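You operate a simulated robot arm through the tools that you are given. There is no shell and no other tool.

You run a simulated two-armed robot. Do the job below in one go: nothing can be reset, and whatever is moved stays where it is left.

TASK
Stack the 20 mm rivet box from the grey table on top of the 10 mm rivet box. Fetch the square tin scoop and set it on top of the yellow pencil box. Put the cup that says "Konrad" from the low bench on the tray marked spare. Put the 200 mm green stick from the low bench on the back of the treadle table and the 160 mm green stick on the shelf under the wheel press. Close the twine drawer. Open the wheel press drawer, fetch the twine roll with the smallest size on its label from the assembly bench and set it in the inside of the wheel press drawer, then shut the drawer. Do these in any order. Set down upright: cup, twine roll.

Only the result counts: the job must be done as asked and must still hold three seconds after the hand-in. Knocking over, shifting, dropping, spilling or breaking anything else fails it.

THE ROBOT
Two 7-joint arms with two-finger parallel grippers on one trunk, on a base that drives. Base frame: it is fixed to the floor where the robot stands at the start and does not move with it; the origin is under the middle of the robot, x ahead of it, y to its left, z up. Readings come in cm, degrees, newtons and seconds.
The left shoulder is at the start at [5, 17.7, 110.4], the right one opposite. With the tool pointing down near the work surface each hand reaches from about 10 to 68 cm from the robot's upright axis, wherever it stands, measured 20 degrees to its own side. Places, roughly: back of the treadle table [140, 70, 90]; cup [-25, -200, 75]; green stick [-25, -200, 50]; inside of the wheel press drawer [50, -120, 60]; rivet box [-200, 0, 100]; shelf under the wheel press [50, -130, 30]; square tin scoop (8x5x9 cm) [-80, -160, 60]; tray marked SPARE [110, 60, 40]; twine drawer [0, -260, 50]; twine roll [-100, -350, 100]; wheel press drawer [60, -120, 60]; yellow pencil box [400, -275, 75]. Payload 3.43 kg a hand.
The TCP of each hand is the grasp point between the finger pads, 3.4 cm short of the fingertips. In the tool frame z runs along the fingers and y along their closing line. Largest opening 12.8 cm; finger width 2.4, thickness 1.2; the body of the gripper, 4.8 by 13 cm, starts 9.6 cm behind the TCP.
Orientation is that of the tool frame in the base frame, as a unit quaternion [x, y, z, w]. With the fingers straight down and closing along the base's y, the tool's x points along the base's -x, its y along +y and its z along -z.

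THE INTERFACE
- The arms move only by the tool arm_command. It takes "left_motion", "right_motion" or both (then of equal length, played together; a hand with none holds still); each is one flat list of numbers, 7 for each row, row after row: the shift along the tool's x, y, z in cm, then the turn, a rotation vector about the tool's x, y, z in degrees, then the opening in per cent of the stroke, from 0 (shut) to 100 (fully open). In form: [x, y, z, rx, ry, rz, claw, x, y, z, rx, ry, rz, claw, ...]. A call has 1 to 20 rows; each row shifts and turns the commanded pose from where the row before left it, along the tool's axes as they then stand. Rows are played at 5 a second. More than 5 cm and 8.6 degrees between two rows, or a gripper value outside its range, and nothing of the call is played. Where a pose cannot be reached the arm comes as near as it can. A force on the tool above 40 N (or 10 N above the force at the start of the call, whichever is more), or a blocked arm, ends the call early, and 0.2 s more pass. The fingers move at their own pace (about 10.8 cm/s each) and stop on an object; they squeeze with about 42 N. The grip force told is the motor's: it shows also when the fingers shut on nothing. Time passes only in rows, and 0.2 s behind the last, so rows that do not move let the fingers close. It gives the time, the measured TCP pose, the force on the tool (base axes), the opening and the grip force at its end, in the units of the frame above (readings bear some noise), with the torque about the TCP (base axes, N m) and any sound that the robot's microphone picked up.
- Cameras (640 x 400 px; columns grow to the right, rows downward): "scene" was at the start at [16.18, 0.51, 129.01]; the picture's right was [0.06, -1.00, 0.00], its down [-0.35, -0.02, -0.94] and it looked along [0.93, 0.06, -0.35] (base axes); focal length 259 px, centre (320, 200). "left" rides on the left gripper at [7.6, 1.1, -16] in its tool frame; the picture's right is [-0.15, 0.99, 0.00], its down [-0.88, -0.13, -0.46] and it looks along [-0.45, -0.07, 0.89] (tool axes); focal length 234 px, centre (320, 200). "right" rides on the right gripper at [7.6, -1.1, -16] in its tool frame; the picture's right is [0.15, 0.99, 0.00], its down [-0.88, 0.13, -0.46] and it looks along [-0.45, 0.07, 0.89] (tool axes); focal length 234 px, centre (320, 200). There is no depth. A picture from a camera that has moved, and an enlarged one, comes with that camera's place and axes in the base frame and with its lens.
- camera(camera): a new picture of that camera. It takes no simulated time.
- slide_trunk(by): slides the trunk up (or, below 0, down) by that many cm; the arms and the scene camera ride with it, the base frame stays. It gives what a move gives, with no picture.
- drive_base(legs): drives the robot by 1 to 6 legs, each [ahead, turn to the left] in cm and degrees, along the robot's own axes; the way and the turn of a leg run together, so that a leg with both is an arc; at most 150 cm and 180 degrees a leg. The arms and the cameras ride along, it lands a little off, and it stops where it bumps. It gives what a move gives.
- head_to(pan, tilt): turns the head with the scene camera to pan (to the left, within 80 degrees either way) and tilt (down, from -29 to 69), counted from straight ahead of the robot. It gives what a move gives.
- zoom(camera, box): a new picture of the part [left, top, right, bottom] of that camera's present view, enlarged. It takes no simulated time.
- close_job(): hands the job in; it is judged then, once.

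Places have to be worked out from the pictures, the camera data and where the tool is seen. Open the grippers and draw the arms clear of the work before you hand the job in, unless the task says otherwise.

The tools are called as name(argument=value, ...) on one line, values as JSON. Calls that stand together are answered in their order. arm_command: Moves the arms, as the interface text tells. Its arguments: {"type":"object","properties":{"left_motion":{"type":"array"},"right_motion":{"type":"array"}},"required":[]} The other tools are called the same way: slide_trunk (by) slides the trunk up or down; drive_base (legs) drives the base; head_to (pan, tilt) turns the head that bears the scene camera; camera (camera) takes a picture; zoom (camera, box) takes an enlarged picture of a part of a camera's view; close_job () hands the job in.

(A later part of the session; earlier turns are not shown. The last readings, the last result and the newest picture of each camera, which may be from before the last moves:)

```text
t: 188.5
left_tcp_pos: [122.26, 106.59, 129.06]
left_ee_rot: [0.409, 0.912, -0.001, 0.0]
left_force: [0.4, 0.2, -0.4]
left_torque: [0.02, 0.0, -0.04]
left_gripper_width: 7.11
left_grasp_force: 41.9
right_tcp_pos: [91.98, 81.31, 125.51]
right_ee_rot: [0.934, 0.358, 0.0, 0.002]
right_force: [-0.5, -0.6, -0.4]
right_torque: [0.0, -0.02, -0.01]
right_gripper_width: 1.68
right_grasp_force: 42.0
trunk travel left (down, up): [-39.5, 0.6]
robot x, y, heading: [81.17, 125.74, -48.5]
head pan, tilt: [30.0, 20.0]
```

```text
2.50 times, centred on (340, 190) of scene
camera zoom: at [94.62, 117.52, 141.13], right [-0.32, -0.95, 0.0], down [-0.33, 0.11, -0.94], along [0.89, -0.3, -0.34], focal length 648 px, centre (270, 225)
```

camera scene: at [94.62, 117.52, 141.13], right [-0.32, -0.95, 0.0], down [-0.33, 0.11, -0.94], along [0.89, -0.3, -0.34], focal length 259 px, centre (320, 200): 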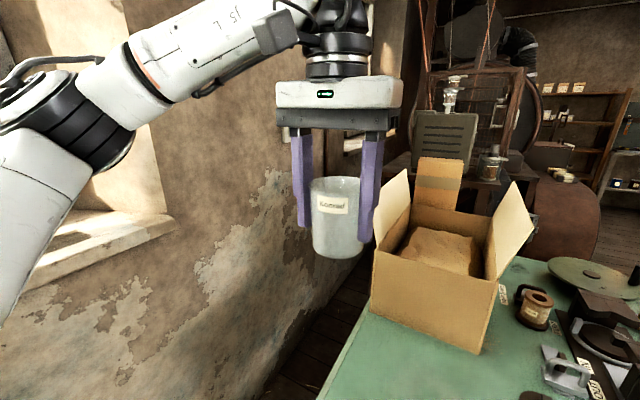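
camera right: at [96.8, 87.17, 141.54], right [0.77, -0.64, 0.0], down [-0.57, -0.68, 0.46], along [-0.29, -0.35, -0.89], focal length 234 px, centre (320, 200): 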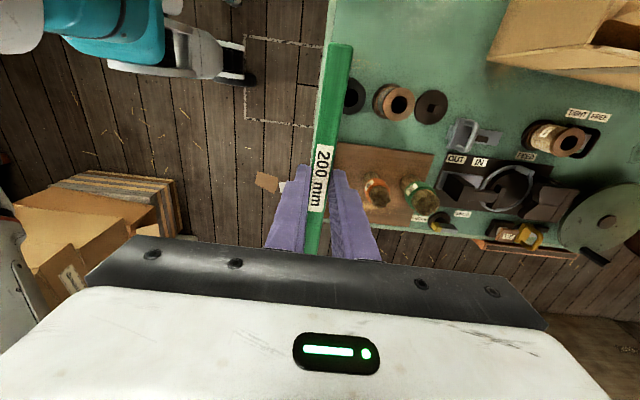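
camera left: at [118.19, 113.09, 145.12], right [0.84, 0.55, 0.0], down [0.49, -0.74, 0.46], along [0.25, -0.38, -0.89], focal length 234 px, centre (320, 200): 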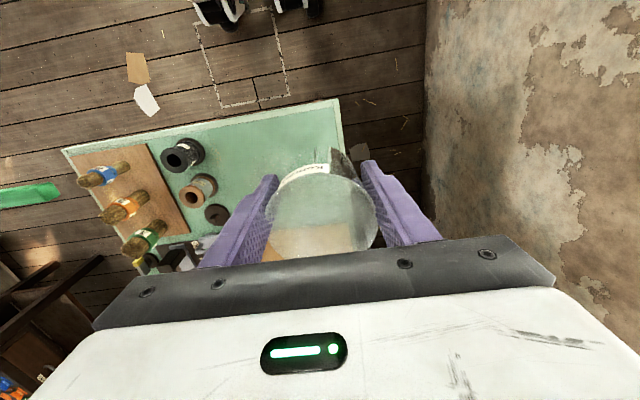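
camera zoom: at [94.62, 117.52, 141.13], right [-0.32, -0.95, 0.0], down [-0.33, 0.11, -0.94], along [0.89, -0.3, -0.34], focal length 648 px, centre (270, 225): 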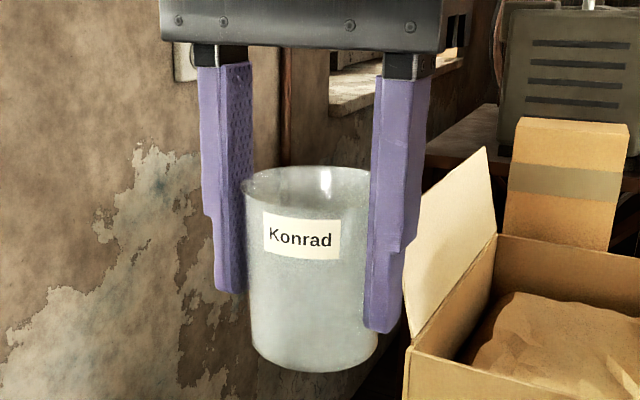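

The cup is fine, its base about 2.4 cm below the fingertips. I move it over the clear back-left spot of the table (u≈12, n≈150) and lower toward the surface at z≈85.

arm_command(left_motion=[-2, -4, 0, 0, 0, 0, 30, -2, -4, 0, 0, 0, 0, 30, -2, -4, 0, 0, 0, 0, 30, 0, 0, 4.5, 0, 0, 0, 30, 0, 0, 4.5, 0, 0, 0, 30, 0, 0, 4.5, 0, 0, 0, 30, 0, 0, 4.5, 0, 0, 0, 30, 0, 0, 4.5, 0, 0, 0, 30, 0, 0, 4.5, 0, 0, 0, 30, 0, 0, 4.5, 0, 0, 0, 30, 0, 0, 3.5, 0, 0, 0, 30])

head_to(pan=0, tilt=45)

camera(camera="scene")

```text
t: 190.9
left_tcp_pos: [117.57, 94.09, 94.32]
left_ee_rot: [0.409, 0.913, -0.001, 0.001]
left_force: [0.0, -0.8, -0.2]
left_torque: [0.0, 0.01, 0.01]
left_gripper_width: 7.1
left_grasp_force: 42.3
right_tcp_pos: [91.95, 81.23, 125.53]
right_ee_rot: [0.934, 0.358, 0.0, 0.002]
right_force: [-0.3, -0.8, -0.5]
right_torque: [-0.02, 0.0, 0.04]
right_gripper_width: 1.67
right_grasp_force: 41.9
trunk travel left (down, up): [-39.5, 0.6]
robot x, y, heading: [81.34, 125.82, -48.6]
head pan, tilt: [30.0, 20.0]
```

```text
t: 191.9
left_tcp_pos: [117.35, 94.07, 94.35]
left_ee_rot: [0.409, 0.913, -0.001, -0.001]
left_force: [-0.4, -0.9, -0.1]
left_torque: [0.0, 0.03, -0.01]
left_gripper_width: 7.07
left_grasp_force: 41.7
right_tcp_pos: [91.95, 81.19, 125.59]
right_ee_rot: [0.934, 0.358, -0.001, 0.001]
right_force: [0.7, -0.2, -0.8]
right_torque: [-0.01, 0.0, -0.02]
right_gripper_width: 1.66
right_grasp_force: 41.6
trunk travel left (down, up): [-39.5, 0.6]
robot x, y, heading: [81.05, 125.89, -48.5]
head pan, tilt: [0.0, 45.0]
```

```text
taken
camera scene: at [91.19, 114.39, 137.27], right [-0.75, -0.66, 0.0], down [-0.47, 0.53, -0.71], along [0.47, -0.53, -0.71], focal length 259 px, centre (320, 200)
```

scene: 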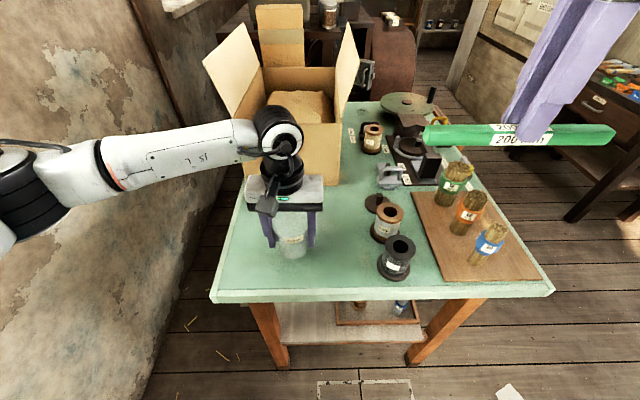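

Now about 3.5 cm above contact. I lower in small steps watching the force.

arm_command(left_motion=[0, 0, 0.8, 0, 0, 0, 30, 0, 0, 0.8, 0, 0, 0, 30, 0, 0, 0.6, 0, 0, 0, 30])

zoom(camera="scene", box=[220, 160, 380, 300])

```text
t: 192.7
left_tcp_pos: [117.5, 94.08, 92.07]
left_ee_rot: [0.409, 0.913, 0.0, 0.0]
left_force: [0.5, 0.4, -0.5]
left_torque: [0.04, 0.02, 0.03]
left_gripper_width: 7.1
left_grasp_force: 42.3
right_tcp_pos: [91.88, 81.27, 125.61]
right_ee_rot: [0.934, 0.357, 0.0, 0.002]
right_force: [1.4, 0.0, -0.2]
right_torque: [0.0, 0.0, -0.03]
right_gripper_width: 1.67
right_grasp_force: 41.5
trunk travel left (down, up): [-39.5, 0.6]
robot x, y, heading: [80.84, 125.98, -48.5]
head pan, tilt: [0.0, 45.0]
```

```text
2.86 times, centred on (300, 230) of scene
camera zoom: at [91.19, 114.38, 137.27], right [-0.75, -0.66, 0.0], down [-0.47, 0.53, -0.71], along [0.47, -0.53, -0.71], focal length 741 px, centre (377, 114)
```

zoom: 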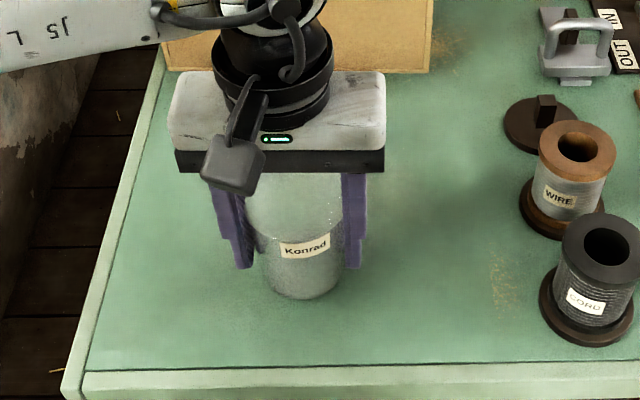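

arm_command(left_motion=[0, 0, 0.5, 0, 0, 0, 30, 0, 0, 0.4, 0, 0, 0, 30])

```text
t: 193.3
left_tcp_pos: [117.24, 93.93, 91.6]
left_ee_rot: [0.409, 0.913, -0.003, 0.004]
left_force: [3.8, 6.9, 34.3]
left_torque: [0.08, 0.03, -0.2]
left_gripper_width: 7.1
left_grasp_force: 41.8
right_tcp_pos: [91.89, 81.51, 125.77]
right_ee_rot: [0.934, 0.358, 0.0, 0.002]
right_force: [-0.7, -0.5, -0.6]
right_torque: [0.02, 0.01, 0.02]
right_gripper_width: 1.66
right_grasp_force: 42.2
trunk travel left (down, up): [-39.5, 0.6]
robot x, y, heading: [81.01, 125.61, -48.2]
head pan, tilt: [0.0, 45.0]
```

The cup touched down (34 N). I ease up a touch, then open the fingers and rise clear.

arm_command(left_motion=[0, 0, -0.35, 0, 0, 0, 30, 0, 0, 0, 0, 0, 0, 60, 0, 0, 0, 0, 0, 0, 80, 0, 0, 0, 0, 0, 0, 90])

zoom(camera="scene", box=[220, 160, 380, 300])

camera(camera="left")

```text
t: 194.3
left_tcp_pos: [117.26, 94.12, 91.35]
left_ee_rot: [0.41, 0.912, 0.0, 0.0]
left_force: [1.5, 0.1, 0.0]
left_torque: [-0.02, 0.02, -0.01]
left_gripper_width: 11.52
left_grasp_force: 0.1
right_tcp_pos: [92.03, 81.35, 125.74]
right_ee_rot: [0.934, 0.358, -0.001, 0.001]
right_force: [-0.4, 0.8, -0.4]
right_torque: [0.01, 0.03, 0.01]
right_gripper_width: 1.66
right_grasp_force: 42.0
trunk travel left (down, up): [-39.5, 0.6]
robot x, y, heading: [81.61, 125.99, -48.3]
head pan, tilt: [0.0, 45.0]
```

```text
2.86 times, centred on (300, 230) of scene
camera zoom: at [91.17, 114.4, 137.27], right [-0.75, -0.66, 0.0], down [-0.47, 0.53, -0.71], along [0.47, -0.53, -0.71], focal length 741 px, centre (377, 114)
```

zoom: 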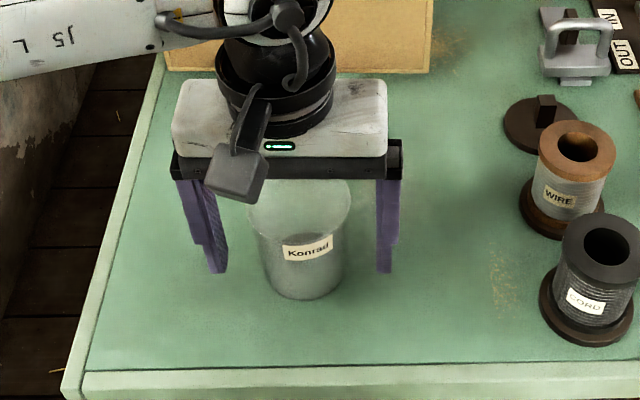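

```text
taken
camera left: at [113.2, 100.52, 107.4], right [0.84, 0.55, 0.0], down [0.49, -0.74, 0.46], along [0.25, -0.38, -0.89], focal length 234 px, centre (320, 200)
```

left: 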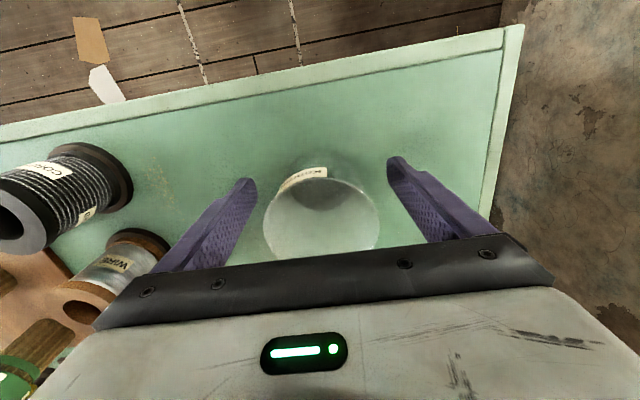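

Konrad's cup stands upright on the table. I raise the left hand clear to its side, then bring the right hand with the stick over the free back area (u≈22, n≈146).

arm_command(left_motion=[0, 0, -4.5, 0, 0, 0, 90, 0, 0, -4.5, 0, 0, 0, 90, 0, 0, -4.5, 0, 0, 0, 90, 0, 0, -4.5, 0, 0, 0, 90, 1.5, 4, -2, 0, 0, 0, 90, 1.5, 4, -2, 0, 0, 0, 90, 1.5, 4, -2, 0, 0, 0, 90, 1.5, 4, -2, 0, 0, 0, 90])

arm_command(right_motion=[0, 0, 4.4, 0, 0, 0, 0, 0, 0, 4.4, 0, 0, 0, 0, 0, 0, 4.4, 0, 0, 0, 0, 0, 0, 4.4, 0, 0, 0, 0, 3.39, 2.5, 0, 0, 0, 0, 0, 3.39, 2.5, 0, 0, 0, 0, 0, 3.39, 2.5, 0, 0, 0, 0, 0, 3.39, 2.5, 0, 0, 0, 0, 0, 3.39, 2.5, 0, 0, 0, 0, 0, 3.39, 2.5, 0, 0, 0, 0, 0, 3.39, 2.5, 0, 0, 0, 0, 0])

camera(camera="scene")

camera(camera="right")

```text
t: 196.1
left_tcp_pos: [125.15, 109.38, 117.31]
left_ee_rot: [0.41, 0.912, 0.0, 0.0]
left_force: [-0.5, -0.3, -0.2]
left_torque: [-0.02, 0.02, 0.01]
left_gripper_width: 11.49
left_grasp_force: 0.1
right_tcp_pos: [91.95, 81.15, 125.77]
right_ee_rot: [0.934, 0.357, 0.001, 0.002]
right_force: [0.4, 0.0, -0.5]
right_torque: [-0.02, -0.01, 0.0]
right_gripper_width: 1.67
right_grasp_force: 41.9
trunk travel left (down, up): [-39.5, 0.6]
robot x, y, heading: [81.01, 125.67, -48.6]
head pan, tilt: [0.0, 45.0]
```

```text
t: 198.5
left_tcp_pos: [125.22, 109.33, 117.29]
left_ee_rot: [0.41, 0.912, -0.001, 0.0]
left_force: [-0.3, 0.1, 0.2]
left_torque: [0.01, 0.0, 0.0]
left_gripper_width: 11.52
left_grasp_force: 0.1
right_tcp_pos: [121.37, 84.09, 107.94]
right_ee_rot: [0.933, 0.36, 0.0, 0.003]
right_force: [0.3, -0.3, -0.5]
right_torque: [0.01, 0.02, 0.0]
right_gripper_width: 1.66
right_grasp_force: 41.7
trunk travel left (down, up): [-39.5, 0.6]
robot x, y, heading: [81.08, 126.19, -48.4]
head pan, tilt: [0.0, 45.0]
```

```text
taken
camera scene: at [91.3, 114.52, 137.27], right [-0.75, -0.66, 0.0], down [-0.47, 0.53, -0.71], along [0.47, -0.53, -0.71], focal length 259 px, centre (320, 200)
```

scene: 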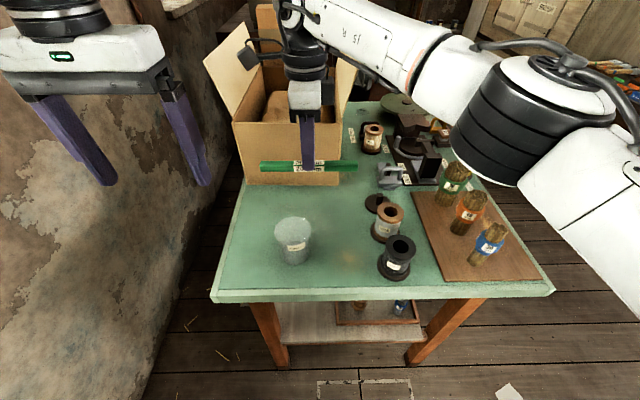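

```text
taken
camera right: at [126.21, 90.2, 123.89], right [0.77, -0.64, 0.0], down [-0.57, -0.69, 0.46], along [-0.29, -0.36, -0.89], focal length 234 px, centre (320, 200)
```

right: 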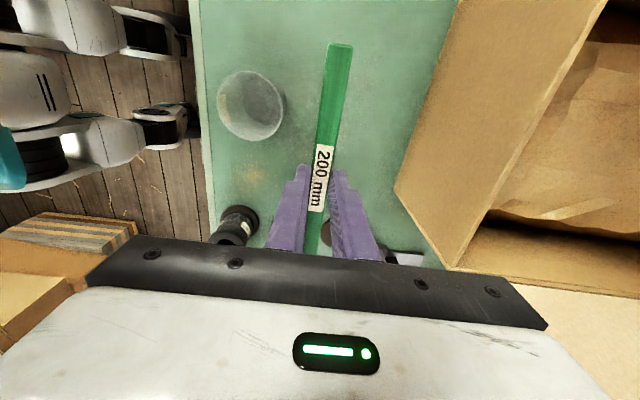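

The stick hangs over free table between the cup and the carton. I lower it to about 1 cm above the surface.

arm_command(right_motion=[0, 0, 4.4, 0, 0, 0, 0, 0, 0, 4.4, 0, 0, 0, 0, 0, 0, 4.4, 0, 0, 0, 0, 0, 0, 4.0, 0, 0, 0, 0])

zoom(camera="scene", box=[200, 80, 440, 300])

```text
t: 199.5
left_tcp_pos: [125.2, 109.15, 117.31]
left_ee_rot: [0.409, 0.912, -0.001, -0.001]
left_force: [0.2, -0.3, 0.5]
left_torque: [0.0, 0.0, 0.05]
left_gripper_width: 11.52
left_grasp_force: 0.0
right_tcp_pos: [121.48, 84.09, 90.87]
right_ee_rot: [0.934, 0.357, 0.0, 0.001]
right_force: [-1.3, 1.2, -0.9]
right_torque: [-0.03, 0.0, -0.01]
right_gripper_width: 1.67
right_grasp_force: 42.0
trunk travel left (down, up): [-39.5, 0.6]
robot x, y, heading: [81.27, 125.86, -48.6]
head pan, tilt: [0.0, 45.0]
```

```text
1.82 times, centred on (320, 190) of scene
camera zoom: at [91.2, 114.38, 137.27], right [-0.75, -0.66, 0.0], down [-0.47, 0.53, -0.71], along [0.47, -0.53, -0.71], focal length 471 px, centre (320, 218)
```

zoom: 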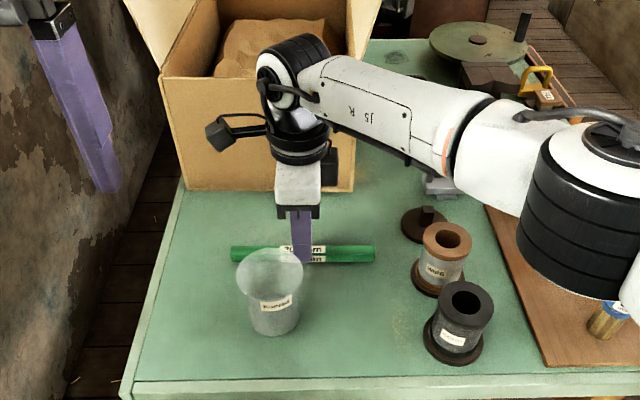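

arm_command(right_motion=[0, 0, 0.7, 0, 0, 0, 0, 0, 0, 0.5, 0, 0, 0, 0, 0, 0, 0.3, 0, 0, 0, 0])

```text
t: 200.2
left_tcp_pos: [124.96, 109.2, 117.34]
left_ee_rot: [0.41, 0.912, -0.001, 0.0]
left_force: [0.2, 1.2, 0.2]
left_torque: [0.03, 0.02, -0.01]
left_gripper_width: 11.53
left_grasp_force: 0.1
right_tcp_pos: [121.6, 83.92, 90.33]
right_ee_rot: [0.934, 0.358, 0.004, 0.005]
right_force: [-4.9, 1.7, 19.6]
right_torque: [-0.06, 0.44, -0.09]
right_gripper_width: 1.65
right_grasp_force: 41.8
trunk travel left (down, up): [-39.5, 0.6]
robot x, y, heading: [81.22, 125.96, -48.3]
head pan, tilt: [0.0, 45.0]
stopped in row 3 (right hand): the force on the tool passed its limit at 41 N (the readings are from after the stop); the commanded pose is now the measured one
```

The stick touches the table top. I relieve the pressure slightly and open the fingers.

arm_command(right_motion=[0, 0, -0.15, 0, 0, 0, 0, 0, 0, 0, 0, 0, 0, 20, 0, 0, 0, 0, 0, 0, 35, 0, 0, 0, 0, 0, 0, 40])

camera(camera="right")

```text
t: 201.2
left_tcp_pos: [125.08, 109.32, 117.21]
left_ee_rot: [0.41, 0.912, 0.0, -0.001]
left_force: [0.2, -0.4, 0.3]
left_torque: [0.01, -0.01, -0.04]
left_gripper_width: 11.5
left_grasp_force: 0.1
right_tcp_pos: [121.64, 83.9, 90.16]
right_ee_rot: [0.934, 0.358, 0.004, 0.004]
right_force: [-0.5, -0.5, -0.7]
right_torque: [0.03, 0.0, 0.02]
right_gripper_width: 5.11
right_grasp_force: 0.0
trunk travel left (down, up): [-39.5, 0.6]
robot x, y, heading: [81.48, 126.04, -48.3]
head pan, tilt: [0.0, 45.0]
```

```text
taken
camera right: at [126.32, 89.87, 106.17], right [0.77, -0.64, 0.01], down [-0.57, -0.68, 0.46], along [-0.28, -0.36, -0.89], focal length 234 px, centre (320, 200)
```

right: 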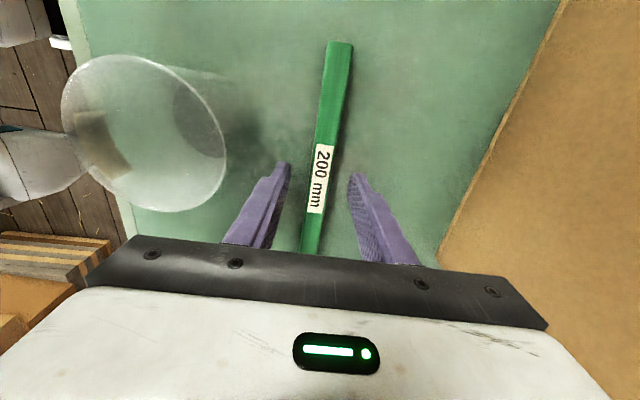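

The 200 mm stick lies at the back of the treadle table. I raise the right hand and bring it back to my right side.

arm_command(right_motion=[0, 0, -3, 0, 0, 0, 40, 0, 0, -4.5, 0, 0, 0, 40, 0, 0, -4.5, 0, 0, 0, 40, 0, 0, -4.5, 0, 0, 0, 40, 0, 0, -4.5, 0, 0, 0, 40, -3.39, -2.5, -1, 0, 0, 0, 40, -3.39, -2.5, -1, 0, 0, 0, 40, -3.39, -2.5, -1, 0, 0, 0, 40, -3.39, -2.5, 0, 0, 0, 0, 40, -3.39, -2.5, 0, 0, 0, 0, 40, -3.39, -2.5, 0, 0, 0, 0, 40, -3.39, -2.5, 0, 0, 0, 0, 40])

camera(camera="scene")

```text
t: 203.8
left_tcp_pos: [124.99, 109.23, 117.33]
left_ee_rot: [0.409, 0.912, 0.0, 0.0]
left_force: [0.1, 0.1, -0.6]
left_torque: [0.02, -0.02, -0.01]
left_gripper_width: 11.51
left_grasp_force: 0.1
right_tcp_pos: [91.72, 81.42, 114.27]
right_ee_rot: [0.934, 0.358, 0.003, 0.005]
right_force: [0.2, 1.6, 0.2]
right_torque: [0.01, 0.01, 0.0]
right_gripper_width: 5.11
right_grasp_force: 0.0
trunk travel left (down, up): [-39.5, 0.6]
robot x, y, heading: [81.3, 126.45, -48.2]
head pan, tilt: [0.0, 45.0]
```

```text
taken
camera scene: at [91.07, 114.38, 137.28], right [-0.75, -0.66, 0.0], down [-0.47, 0.53, -0.71], along [0.47, -0.53, -0.71], focal length 259 px, centre (320, 200)
```

scene: 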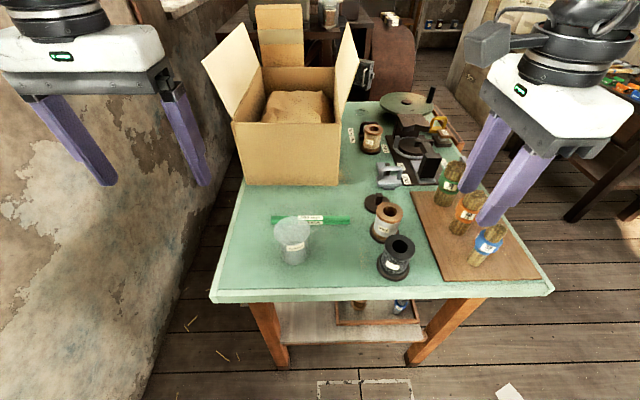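

The stick is placed. For the tray the cup needs a forward-pitched side grip, so I back up 20 cm to get room, and turn the right hand back to its normal roll.

drive_base(legs=[[-20, 0]])

arm_command(right_motion=[0, 0, 0, 0, 0, -8.5, 85, 0, 0, 0, 0, 0, -8.5, 85, 0, 0, 0, 0, 0, -8.5, 85, 0, 0, 0, 0, 0, -8.5, 85, 0, 0, 0, 0, 0, -8.5, 85, 0, 0, 0, 0, 0, -8.5, 85, 0, 0, 0, 0, 0, -8.5, 85, 0, 0, 0, 0, 0, -8.5, 85, 0, 0, 0, 0, 0, -8.5, 85, 0, 0, 0, 0, 0, -8.5, 85, 0, 0, 0, 0, 0, -5, 85, -4, 2, 0, 0, 0, 0, 85, -4, 2, 0, 0, 0, 0, 85, -4, 2, 0, 0, 0, 0, 85, -4, 2, 0, 0, 0, 0, 85])

camera(camera="scene")

```text
t: 205.5
left_tcp_pos: [111.55, 124.31, 117.3]
left_ee_rot: [0.41, 0.912, -0.001, 0.001]
left_force: [0.4, -0.1, 1.0]
left_torque: [0.01, 0.02, 0.02]
left_gripper_width: 11.51
left_grasp_force: 0.1
right_tcp_pos: [78.38, 96.63, 114.16]
right_ee_rot: [0.934, 0.357, 0.003, 0.005]
right_force: [-0.5, 0.1, -0.3]
right_torque: [-0.03, -0.03, -0.01]
right_gripper_width: 5.11
right_grasp_force: 0.2
trunk travel left (down, up): [-39.5, 0.6]
robot x, y, heading: [67.9, 140.59, -48.5]
head pan, tilt: [0.0, 45.0]
```

```text
t: 208.7
left_tcp_pos: [111.8, 124.27, 117.36]
left_ee_rot: [0.41, 0.912, 0.0, -0.001]
left_force: [0.0, 0.2, -0.5]
left_torque: [0.0, 0.02, 0.03]
left_gripper_width: 11.5
left_grasp_force: 0.1
right_tcp_pos: [94.8, 89.93, 114.43]
right_ee_rot: [0.407, 0.913, -0.002, 0.005]
right_force: [0.0, -0.5, 0.5]
right_torque: [0.01, 0.03, 0.01]
right_gripper_width: 10.88
right_grasp_force: 0.1
trunk travel left (down, up): [-39.5, 0.6]
robot x, y, heading: [67.83, 140.99, -48.4]
head pan, tilt: [0.0, 45.0]
```

```text
taken
camera scene: at [77.83, 129.55, 137.26], right [-0.75, -0.66, 0.0], down [-0.47, 0.53, -0.71], along [0.47, -0.53, -0.71], focal length 259 px, centre (320, 200)
```

scene: 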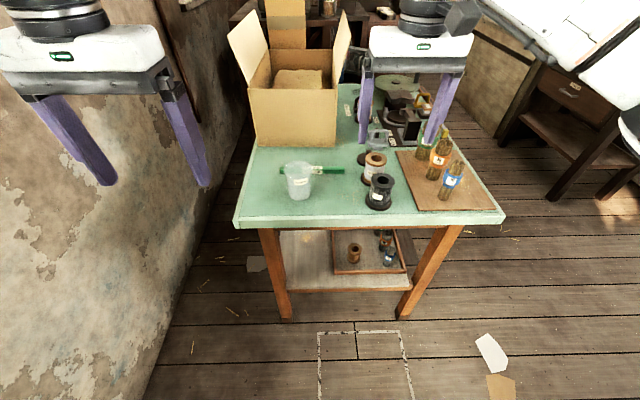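

I have a good view of the SPARE tray from this end too; I zoom on it and on the cup.

zoom(camera="scene", box=[250, 200, 490, 330])

zoom(camera="scene", box=[230, 120, 430, 245])

```text
2.67 times, centred on (370, 265) of scene
camera zoom: at [77.83, 129.55, 137.26], right [-0.75, -0.66, 0.0], down [-0.47, 0.53, -0.71], along [0.47, -0.53, -0.71], focal length 691 px, centre (187, 27)
```

zoom: 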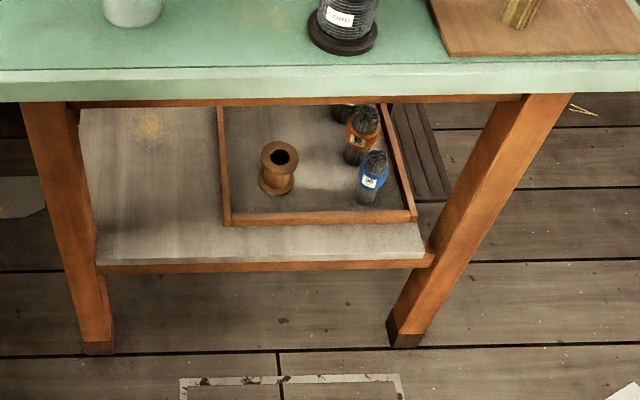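

```text
3.20 times, centred on (330, 182) of scene
camera zoom: at [77.83, 129.55, 137.26], right [-0.75, -0.66, 0.0], down [-0.47, 0.53, -0.71], along [0.47, -0.53, -0.71], focal length 830 px, centre (288, 256)
```

zoom: 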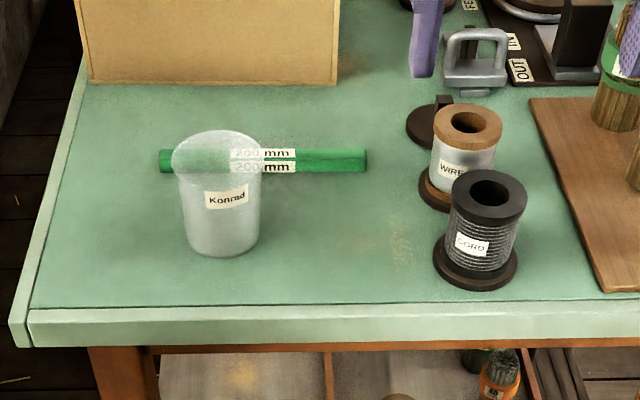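

Tray floor is about z≈37; the free spot for the cup is u≈32, n≈126 (behind the bundles, right of the spool). I now pitch the right hand 50° so its fingers point forward and down at 40°.

arm_command(right_motion=[0, 0, 0, 0, -8.34, 0, 85, 0, 0, 0, 0, -8.34, 0, 85, 0, 0, 0, 0, -8.34, 0, 85, 0, 0, 0, 0, -8.34, 0, 85, 0, 0, 0, 0, -8.34, 0, 85, 0, 0, 0, 0, -8.34, 0, 85])

camera(camera="scene")

camera(camera="right")

```text
t: 210.1
left_tcp_pos: [111.64, 124.32, 117.29]
left_ee_rot: [0.41, 0.912, -0.002, 0.0]
left_force: [0.1, 0.2, 1.0]
left_torque: [0.01, -0.02, -0.06]
left_gripper_width: 11.52
left_grasp_force: 0.1
right_tcp_pos: [94.98, 90.04, 114.37]
right_ee_rot: [0.369, 0.824, -0.174, 0.392]
right_force: [0.0, -0.3, 0.1]
right_torque: [-0.03, 0.0, -0.02]
right_gripper_width: 10.86
right_grasp_force: 0.0
trunk travel left (down, up): [-39.5, 0.6]
robot x, y, heading: [67.79, 140.65, -48.4]
head pan, tilt: [0.0, 45.0]
```

```text
taken
camera scene: at [77.72, 129.51, 137.27], right [-0.75, -0.66, 0.0], down [-0.47, 0.53, -0.71], along [0.47, -0.53, -0.71], focal length 259 px, centre (320, 200)
```

scene: 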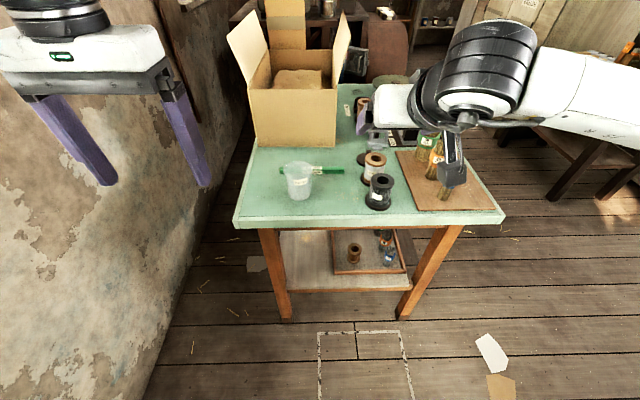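

```text
taken
camera right: at [82.72, 102.0, 118.52], right [0.68, 0.73, -0.11], down [0.23, -0.07, 0.97], along [0.7, -0.68, -0.21], focal length 234 px, centre (320, 200)
```

right: 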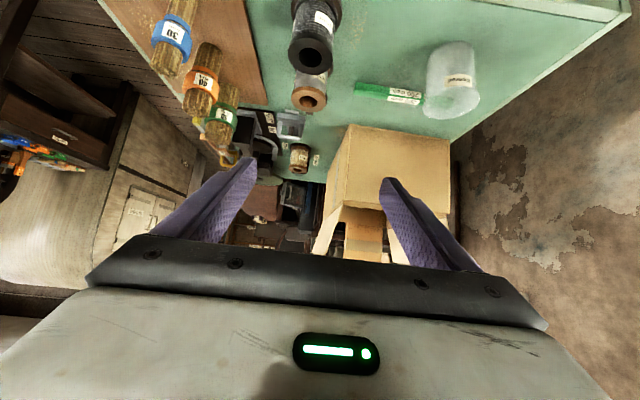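

The pitch worked. Now I bring the hand sideways in front of the cup and down to grasp height, still short of the table edge.

arm_command(right_motion=[0, 4.9, 0, 0, 0, 0, 85, 0, 4.9, 0, 0, 0, 0, 85, 0, 4.9, 0, 0, 0, 0, 85, 0, 4.8, 0, 0, 0, 0, 85, 3.5, 0, 2.54, 0, 0, 0, 85, 3.5, 0, 2.54, 0, 0, 0, 85, 3.5, 0, 2.54, 0, 0, 0, 85, 3.5, 0, 2.54, 0, 0, 0, 85, 3.5, 0, 2.54, 0, 0, 0, 85])

camera(camera="scene")

camera(camera="right")

```text
t: 212.1
left_tcp_pos: [111.78, 124.27, 117.3]
left_ee_rot: [0.41, 0.912, -0.001, -0.001]
left_force: [-0.4, 0.3, 0.1]
left_torque: [-0.02, 0.04, 0.0]
left_gripper_width: 11.53
left_grasp_force: 0.1
right_tcp_pos: [108.77, 103.95, 92.64]
right_ee_rot: [0.369, 0.825, -0.173, 0.391]
right_force: [-0.7, -0.8, -0.5]
right_torque: [-0.03, -0.03, 0.01]
right_gripper_width: 10.89
right_grasp_force: 0.1
trunk travel left (down, up): [-39.5, 0.6]
robot x, y, heading: [68.03, 140.7, -48.3]
head pan, tilt: [0.0, 45.0]
```

```text
taken
camera scene: at [77.76, 129.49, 137.27], right [-0.75, -0.66, 0.0], down [-0.47, 0.53, -0.71], along [0.47, -0.53, -0.71], focal length 259 px, centre (320, 200)
```

scene: 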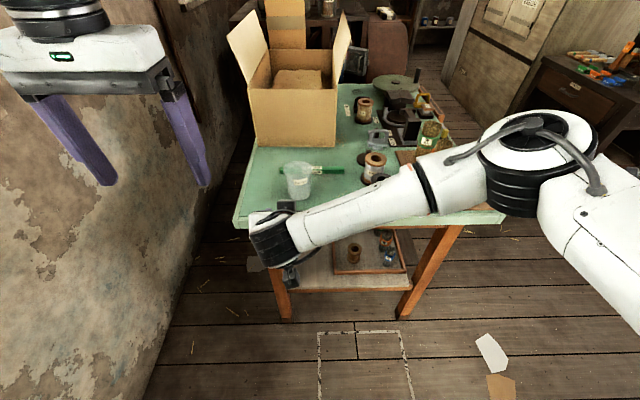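

```text
taken
camera right: at [96.48, 115.9, 96.87], right [0.67, 0.73, -0.11], down [0.23, -0.07, 0.97], along [0.7, -0.68, -0.22], focal length 234 px, centre (320, 200)
```

right: 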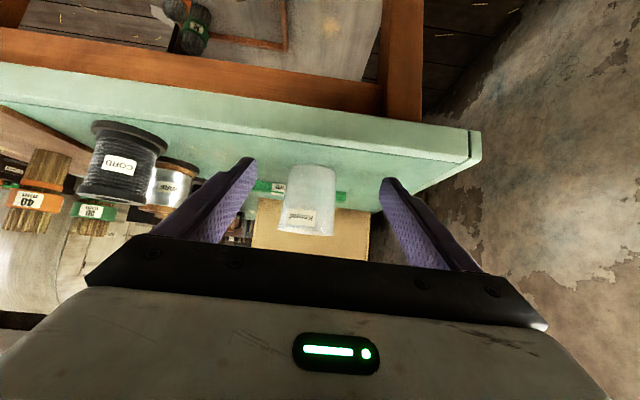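

The cup is centred ahead between the open fingers. I slide forward about 12 cm so the fingers straddle it, then close.

arm_command(right_motion=[-2.5, -0.1, 3.07, 0, 0, 0, 85, -2.5, -0.1, 3.07, 0, 0, 0, 85, -2.5, 0, 3.07, 0, 0, 0, 85])

camera(camera="right")

zoom(camera="scene", box=[200, 130, 400, 290])

```text
t: 212.9
left_tcp_pos: [111.76, 124.13, 117.26]
left_ee_rot: [0.41, 0.912, -0.001, 0.0]
left_force: [0.1, 0.2, 0.1]
left_torque: [0.03, 0.0, -0.04]
left_gripper_width: 11.53
left_grasp_force: 0.0
right_tcp_pos: [116.39, 94.9, 92.67]
right_ee_rot: [0.369, 0.826, -0.173, 0.391]
right_force: [0.6, -0.4, -0.3]
right_torque: [-0.01, -0.01, -0.01]
right_gripper_width: 10.87
right_grasp_force: 0.1
trunk travel left (down, up): [-39.5, 0.6]
robot x, y, heading: [67.61, 140.69, -48.7]
head pan, tilt: [0.0, 45.0]
```

```text
taken
camera right: at [104.01, 106.94, 96.95], right [0.67, 0.73, -0.11], down [0.23, -0.07, 0.97], along [0.7, -0.68, -0.22], focal length 234 px, centre (320, 200)
```

right: 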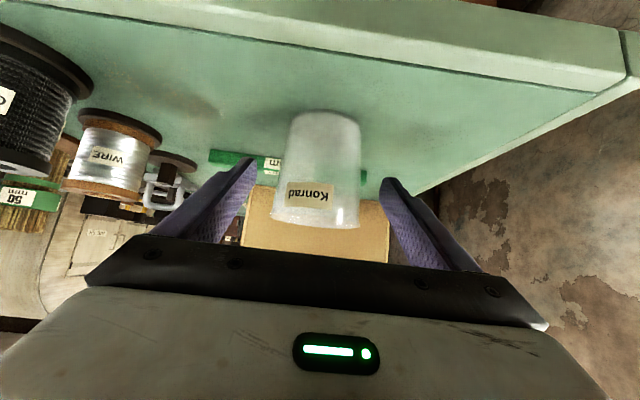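

```text
2.50 times, centred on (300, 210) of scene
camera zoom: at [77.78, 129.49, 137.26], right [-0.75, -0.66, 0.0], down [-0.47, 0.53, -0.71], along [0.47, -0.53, -0.71], focal length 648 px, centre (370, 175)
```

zoom: 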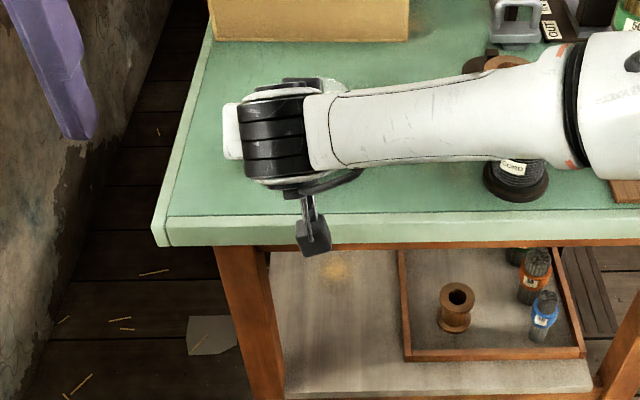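

arm_command(right_motion=[-0.5, 0, 0.62, 0, 0, 0, 85, 0, 0, 0, 0, 0, 0, 60, 0, 0, 0, 0, 0, 0, 30, 0, 0, 0, 0, 0, 0, 20, 0, 0, 0, 0, 0, 0, 20])

camera(camera="right")

```text
t: 214.1
left_tcp_pos: [111.76, 124.31, 117.21]
left_ee_rot: [0.41, 0.912, 0.0, 0.0]
left_force: [-0.4, -0.6, -0.6]
left_torque: [0.0, 0.0, 0.02]
left_gripper_width: 11.51
left_grasp_force: 0.1
right_tcp_pos: [116.88, 94.37, 92.72]
right_ee_rot: [0.369, 0.826, -0.172, 0.39]
right_force: [-0.2, 0.6, 0.5]
right_torque: [-0.02, 0.01, 0.01]
right_gripper_width: 7.11
right_grasp_force: 42.1
trunk travel left (down, up): [-39.5, 0.6]
robot x, y, heading: [67.36, 140.92, -48.5]
head pan, tilt: [0.0, 45.0]
```

```text
taken
camera right: at [104.52, 106.37, 97.0], right [0.67, 0.73, -0.11], down [0.23, -0.07, 0.97], along [0.7, -0.68, -0.22], focal length 234 px, centre (320, 200)
```

right: 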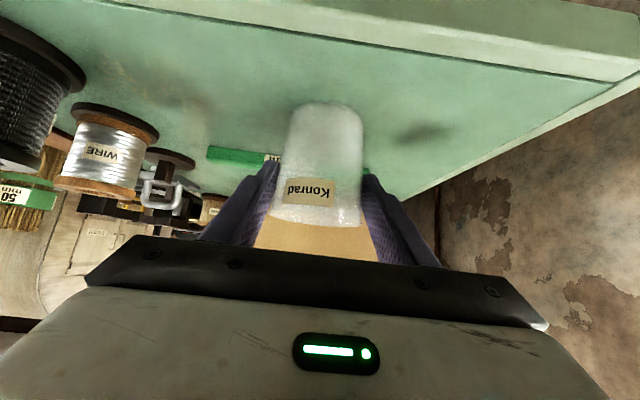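

The cup is gripped at 7.1 cm. I lift it 5 cm, retreat from over the table, and raise the empty left hand so it stays above the table once I lower the trunk.

arm_command(right_motion=[-1.94, 0, -1.58, 0, 0, 0, 20, -1.94, 0, -1.58, 0, 0, 0, 20, 2.37, 0, -2.9, 0, 0, 0, 20, 2.37, 0, -2.9, 0, 0, 0, 20, 2.37, 0, -2.9, 0, 0, 0, 20, 2.37, 0, -2.9, 0, 0, 0, 20, 0, 0, 0, 0, 0, 0, 20], left_motion=[0, 0, -3, 0, 0, 0, 90, 0, 0, -3, 0, 0, 0, 90, 0, 0, -3, 0, 0, 0, 90, 0, 0, -3, 0, 0, 0, 90, 0, 0, -3, 0, 0, 0, 90, 0, 0, -3, 0, 0, 0, 90, 0, 0, -2, 0, 0, 0, 90])

camera(camera="scene")

camera(camera="right")

```text
t: 215.7
left_tcp_pos: [111.58, 124.44, 137.34]
left_ee_rot: [0.41, 0.912, -0.001, -0.001]
left_force: [0.3, -0.2, 0.9]
left_torque: [0.0, -0.03, 0.01]
left_gripper_width: 11.52
left_grasp_force: 0.2
right_tcp_pos: [106.78, 105.33, 97.84]
right_ee_rot: [0.369, 0.825, -0.174, 0.391]
right_force: [0.5, -0.4, 0.4]
right_torque: [0.0, 0.01, 0.02]
right_gripper_width: 7.08
right_grasp_force: 42.4
trunk travel left (down, up): [-39.5, 0.6]
robot x, y, heading: [68.23, 140.62, -48.4]
head pan, tilt: [0.0, 45.0]
```

```text
taken
camera scene: at [77.72, 129.48, 137.26], right [-0.75, -0.66, 0.0], down [-0.47, 0.53, -0.71], along [0.47, -0.53, -0.71], focal length 259 px, centre (320, 200)
```

scene: 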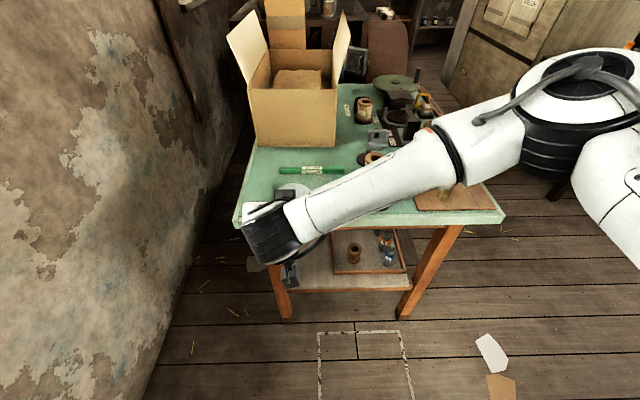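

```text
taken
camera right: at [94.47, 117.4, 101.95], right [0.68, 0.73, -0.11], down [0.23, -0.07, 0.97], along [0.7, -0.68, -0.22], focal length 234 px, centre (320, 200)
```

right: 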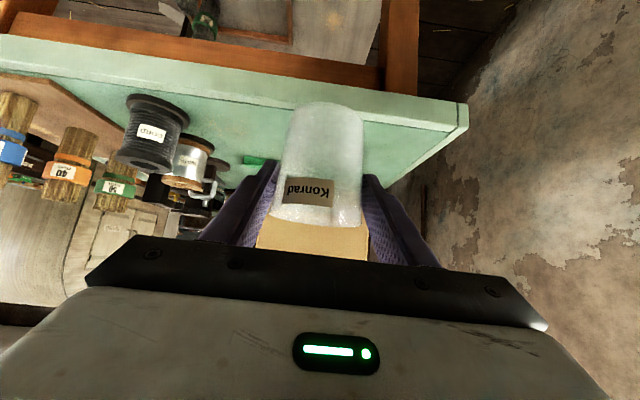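

The forearm sits over the table corner, so before lowering the trunk I back up 20 cm more and reach the arm forward so the elbow comes in line.

drive_base(legs=[[-20, 0]])

arm_command(right_motion=[-1.9, -2.5, 2.32, 0, 0, 0, 20, -1.9, -2.5, 2.32, 0, 0, 0, 20, -1.9, -2.5, 2.32, 0, 0, 0, 20, -1.9, -2.5, 2.32, 0, 0, 0, 20, -1.9, -2.4, 2.32, 0, 0, 0, 20, 0, 0, 0, 0, 0, 0, 20])

camera(camera="scene")

```text
t: 217.3
left_tcp_pos: [98.11, 139.63, 137.3]
left_ee_rot: [0.41, 0.912, -0.001, 0.0]
left_force: [-0.1, 0.1, -0.4]
left_torque: [-0.01, -0.03, 0.01]
left_gripper_width: 11.51
left_grasp_force: 0.2
right_tcp_pos: [93.21, 120.75, 97.73]
right_ee_rot: [0.369, 0.825, -0.174, 0.392]
right_force: [0.3, 0.2, 0.2]
right_torque: [0.01, -0.02, 0.01]
right_gripper_width: 7.02
right_grasp_force: 42.1
trunk travel left (down, up): [-39.5, 0.6]
robot x, y, heading: [54.19, 156.06, -48.5]
head pan, tilt: [0.0, 45.0]
```

```text
t: 218.7
left_tcp_pos: [98.1, 139.74, 137.2]
left_ee_rot: [0.41, 0.912, 0.0, 0.0]
left_force: [0.2, 0.2, 0.0]
left_torque: [-0.04, 0.02, -0.02]
left_gripper_width: 11.49
left_grasp_force: 0.0
right_tcp_pos: [93.98, 101.3, 97.67]
right_ee_rot: [0.369, 0.825, -0.173, 0.391]
right_force: [0.0, -0.1, -0.3]
right_torque: [-0.01, 0.01, 0.0]
right_gripper_width: 7.0
right_grasp_force: 41.8
trunk travel left (down, up): [-39.5, 0.6]
robot x, y, heading: [54.19, 156.11, -48.6]
head pan, tilt: [0.0, 45.0]
```

```text
taken
camera scene: at [64.19, 144.86, 137.27], right [-0.75, -0.66, 0.0], down [-0.47, 0.53, -0.71], along [0.47, -0.53, -0.71], focal length 259 px, centre (320, 200)
```

scene: 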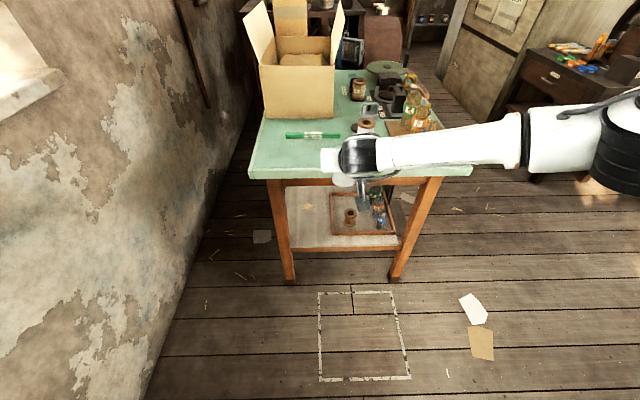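

The forearm still swings wide. I back off 12 cm more and stretch the arm further forward so the elbow tucks in, then lower the trunk.

drive_base(legs=[[-12, 0]])

arm_command(right_motion=[-2.2, 0, 2.68, 0, 0, 0, 20, -2.2, 0, 2.68, 0, 0, 0, 20, -2.2, 0, 2.68, 0, 0, 0, 20])

slide_trunk(by=-36)

camera(camera="scene")

camera(camera="right")

```text
t: 219.9
left_tcp_pos: [90.18, 148.66, 137.41]
left_ee_rot: [0.411, 0.912, -0.001, 0.001]
left_force: [-0.6, -0.1, 0.5]
left_torque: [-0.03, -0.04, -0.01]
left_gripper_width: 11.53
left_grasp_force: 0.1
right_tcp_pos: [86.12, 110.31, 97.83]
right_ee_rot: [0.369, 0.825, -0.174, 0.391]
right_force: [-1.0, 0.5, -0.8]
right_torque: [0.02, 0.02, -0.02]
right_gripper_width: 7.0
right_grasp_force: 42.0
trunk travel left (down, up): [-39.5, 0.6]
robot x, y, heading: [45.97, 165.45, -48.4]
head pan, tilt: [0.0, 45.0]
```

```text
t: 220.7
left_tcp_pos: [90.34, 148.72, 137.25]
left_ee_rot: [0.409, 0.912, -0.001, 0.0]
left_force: [0.3, 0.4, -0.4]
left_torque: [0.0, 0.02, 0.07]
left_gripper_width: 11.49
left_grasp_force: 0.0
right_tcp_pos: [93.14, 102.58, 97.73]
right_ee_rot: [0.368, 0.826, -0.173, 0.391]
right_force: [0.1, -0.8, 0.1]
right_torque: [0.02, 0.02, 0.01]
right_gripper_width: 6.98
right_grasp_force: 42.1
trunk travel left (down, up): [-39.5, 0.6]
robot x, y, heading: [46.25, 165.2, -48.5]
head pan, tilt: [0.0, 45.0]
```

```text
t: 224.2
left_tcp_pos: [90.24, 148.64, 101.33]
left_ee_rot: [0.41, 0.912, -0.001, 0.0]
left_force: [-0.1, -1.0, 0.7]
left_torque: [0.01, -0.04, -0.04]
left_gripper_width: 11.53
left_grasp_force: 0.0
right_tcp_pos: [93.05, 102.42, 61.56]
right_ee_rot: [0.369, 0.825, -0.173, 0.39]
right_force: [-0.1, 0.4, -0.7]
right_torque: [0.01, -0.01, -0.01]
right_gripper_width: 6.94
right_grasp_force: 41.9
trunk travel left (down, up): [-3.5, 36.6]
robot x, y, heading: [46.23, 165.23, -48.3]
head pan, tilt: [0.0, 45.0]
```

```text
taken
camera scene: at [56.23, 153.82, 101.27], right [-0.75, -0.66, 0.0], down [-0.47, 0.53, -0.71], along [0.47, -0.53, -0.71], focal length 259 px, centre (320, 200)
```

scene: 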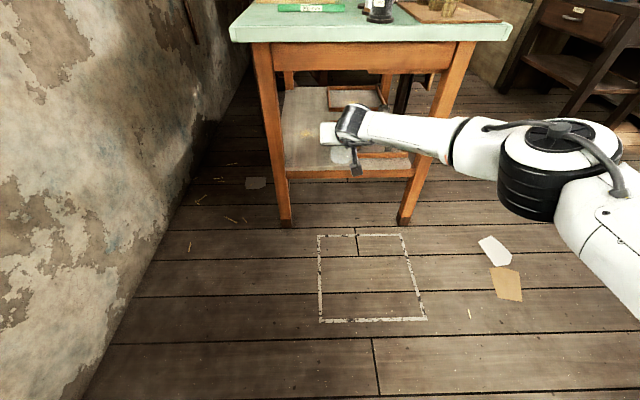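

```text
taken
camera right: at [80.72, 114.62, 65.91], right [0.68, 0.73, -0.11], down [0.23, -0.07, 0.97], along [0.7, -0.68, -0.22], focal length 234 px, centre (320, 200)
```

right: 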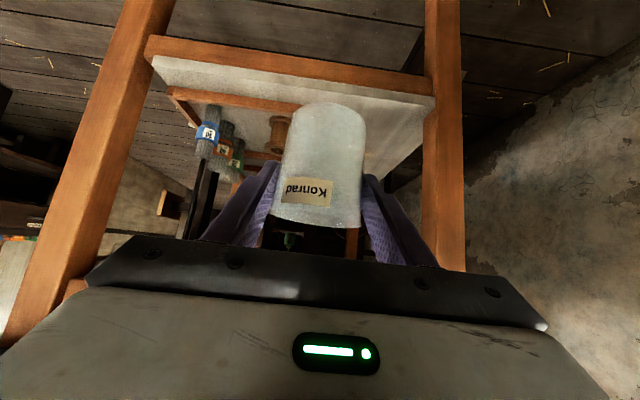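

The cup's label is upright and the grip holds (6.94 cm). I lower the hand to z≈49 so wrist and cup fit under the table, then roll forward 20 cm and check.

arm_command(right_motion=[3.2, 0, 2.64, 0, 0, 0, 20, 3.2, 0, 2.64, 0, 0, 0, 20, 3.2, 0, 2.64, 0, 0, 0, 20])

drive_base(legs=[[20, 0]])

camera(camera="right")

camera(camera="scene")

```text
t: 225.0
left_tcp_pos: [90.26, 148.53, 101.36]
left_ee_rot: [0.41, 0.912, 0.0, 0.0]
left_force: [0.2, -0.6, 0.9]
left_torque: [0.0, -0.01, -0.02]
left_gripper_width: 11.52
left_grasp_force: 0.1
right_tcp_pos: [92.26, 102.56, 48.64]
right_ee_rot: [0.369, 0.825, -0.173, 0.39]
right_force: [0.2, 0.4, -0.2]
right_torque: [0.02, 0.0, 0.01]
right_gripper_width: 6.95
right_grasp_force: 41.9
right hand out of reach, approached as far as the arm can: row 3
trunk travel left (down, up): [-3.5, 36.6]
robot x, y, heading: [45.95, 165.07, -48.6]
head pan, tilt: [0.0, 45.0]
```

```text
t: 226.6
left_tcp_pos: [103.77, 133.38, 101.3]
left_ee_rot: [0.411, 0.912, -0.001, 0.0]
left_force: [-0.5, 0.5, -0.5]
left_torque: [-0.01, -0.01, 0.04]
left_gripper_width: 11.52
left_grasp_force: 0.1
right_tcp_pos: [105.83, 87.31, 48.81]
right_ee_rot: [0.369, 0.825, -0.173, 0.391]
right_force: [0.0, 0.6, -0.3]
right_torque: [0.0, 0.02, -0.04]
right_gripper_width: 6.92
right_grasp_force: 42.0
trunk travel left (down, up): [-3.5, 36.6]
robot x, y, heading: [59.86, 149.89, -48.6]
head pan, tilt: [0.0, 45.0]
```

```text
taken
camera right: at [93.47, 99.33, 53.0], right [0.67, 0.73, -0.11], down [0.23, -0.07, 0.97], along [0.7, -0.68, -0.22], focal length 234 px, centre (320, 200)
```

right: 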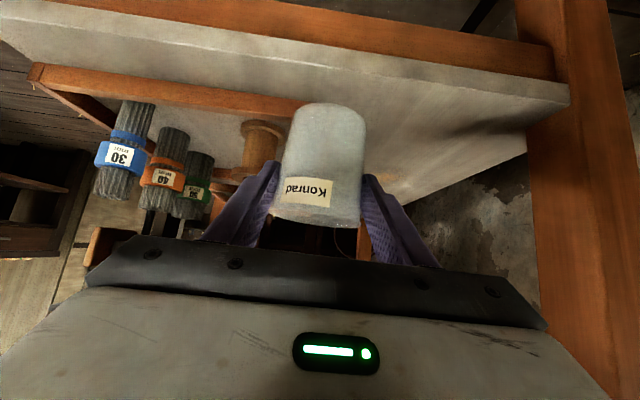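

```text
taken
camera scene: at [69.74, 138.55, 101.27], right [-0.75, -0.66, 0.0], down [-0.47, 0.53, -0.71], along [0.47, -0.53, -0.71], focal length 259 px, centre (320, 200)
```

scene: 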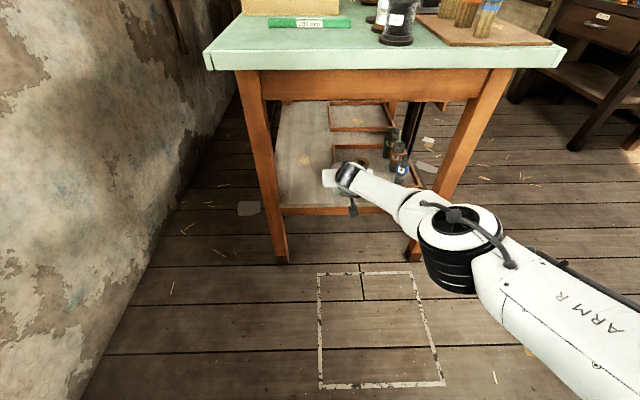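

The cup is entering over the free shelf behind the tray, the spool is off to its right. I shift 1.5 cm away from the spool and roll forward another 21 cm.

arm_command(right_motion=[0, 1.5, 0, 0, 0, 0, 20])

drive_base(legs=[[12, 0]])

camera(camera="right")

```text
t: 227.0
left_tcp_pos: [103.68, 133.37, 101.34]
left_ee_rot: [0.409, 0.912, 0.0, -0.001]
left_force: [-0.2, -0.7, 0.2]
left_torque: [0.01, -0.03, 0.01]
left_gripper_width: 11.53
left_grasp_force: 0.1
right_tcp_pos: [106.29, 88.28, 48.61]
right_ee_rot: [0.369, 0.826, -0.173, 0.391]
right_force: [0.2, 0.8, -0.4]
right_torque: [0.03, -0.03, 0.0]
right_gripper_width: 6.91
right_grasp_force: 41.6
right hand out of reach, approached as far as the arm can: row 1
trunk travel left (down, up): [-3.5, 36.6]
robot x, y, heading: [59.82, 149.74, -48.6]
head pan, tilt: [0.0, 45.0]
```

```text
t: 228.3
left_tcp_pos: [111.99, 124.14, 101.3]
left_ee_rot: [0.41, 0.912, 0.0, 0.0]
left_force: [0.5, 0.1, 0.0]
left_torque: [0.0, -0.05, -0.01]
left_gripper_width: 11.51
left_grasp_force: 0.1
right_tcp_pos: [114.4, 78.98, 48.62]
right_ee_rot: [0.37, 0.825, -0.174, 0.39]
right_force: [-0.5, 1.1, 0.0]
right_torque: [0.01, -0.02, -0.02]
right_gripper_width: 6.93
right_grasp_force: 41.8
trunk travel left (down, up): [-3.5, 36.6]
robot x, y, heading: [67.91, 141.0, -48.7]
head pan, tilt: [0.0, 45.0]
```

```text
taken
camera right: at [102.1, 90.99, 52.82], right [0.68, 0.73, -0.11], down [0.23, -0.07, 0.97], along [0.7, -0.68, -0.22], focal length 234 px, centre (320, 200)
```

right: 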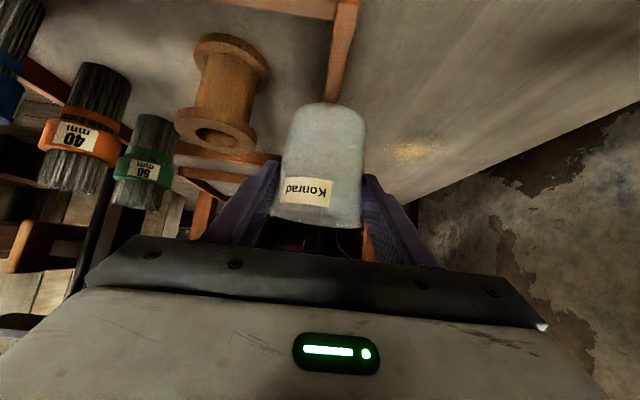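

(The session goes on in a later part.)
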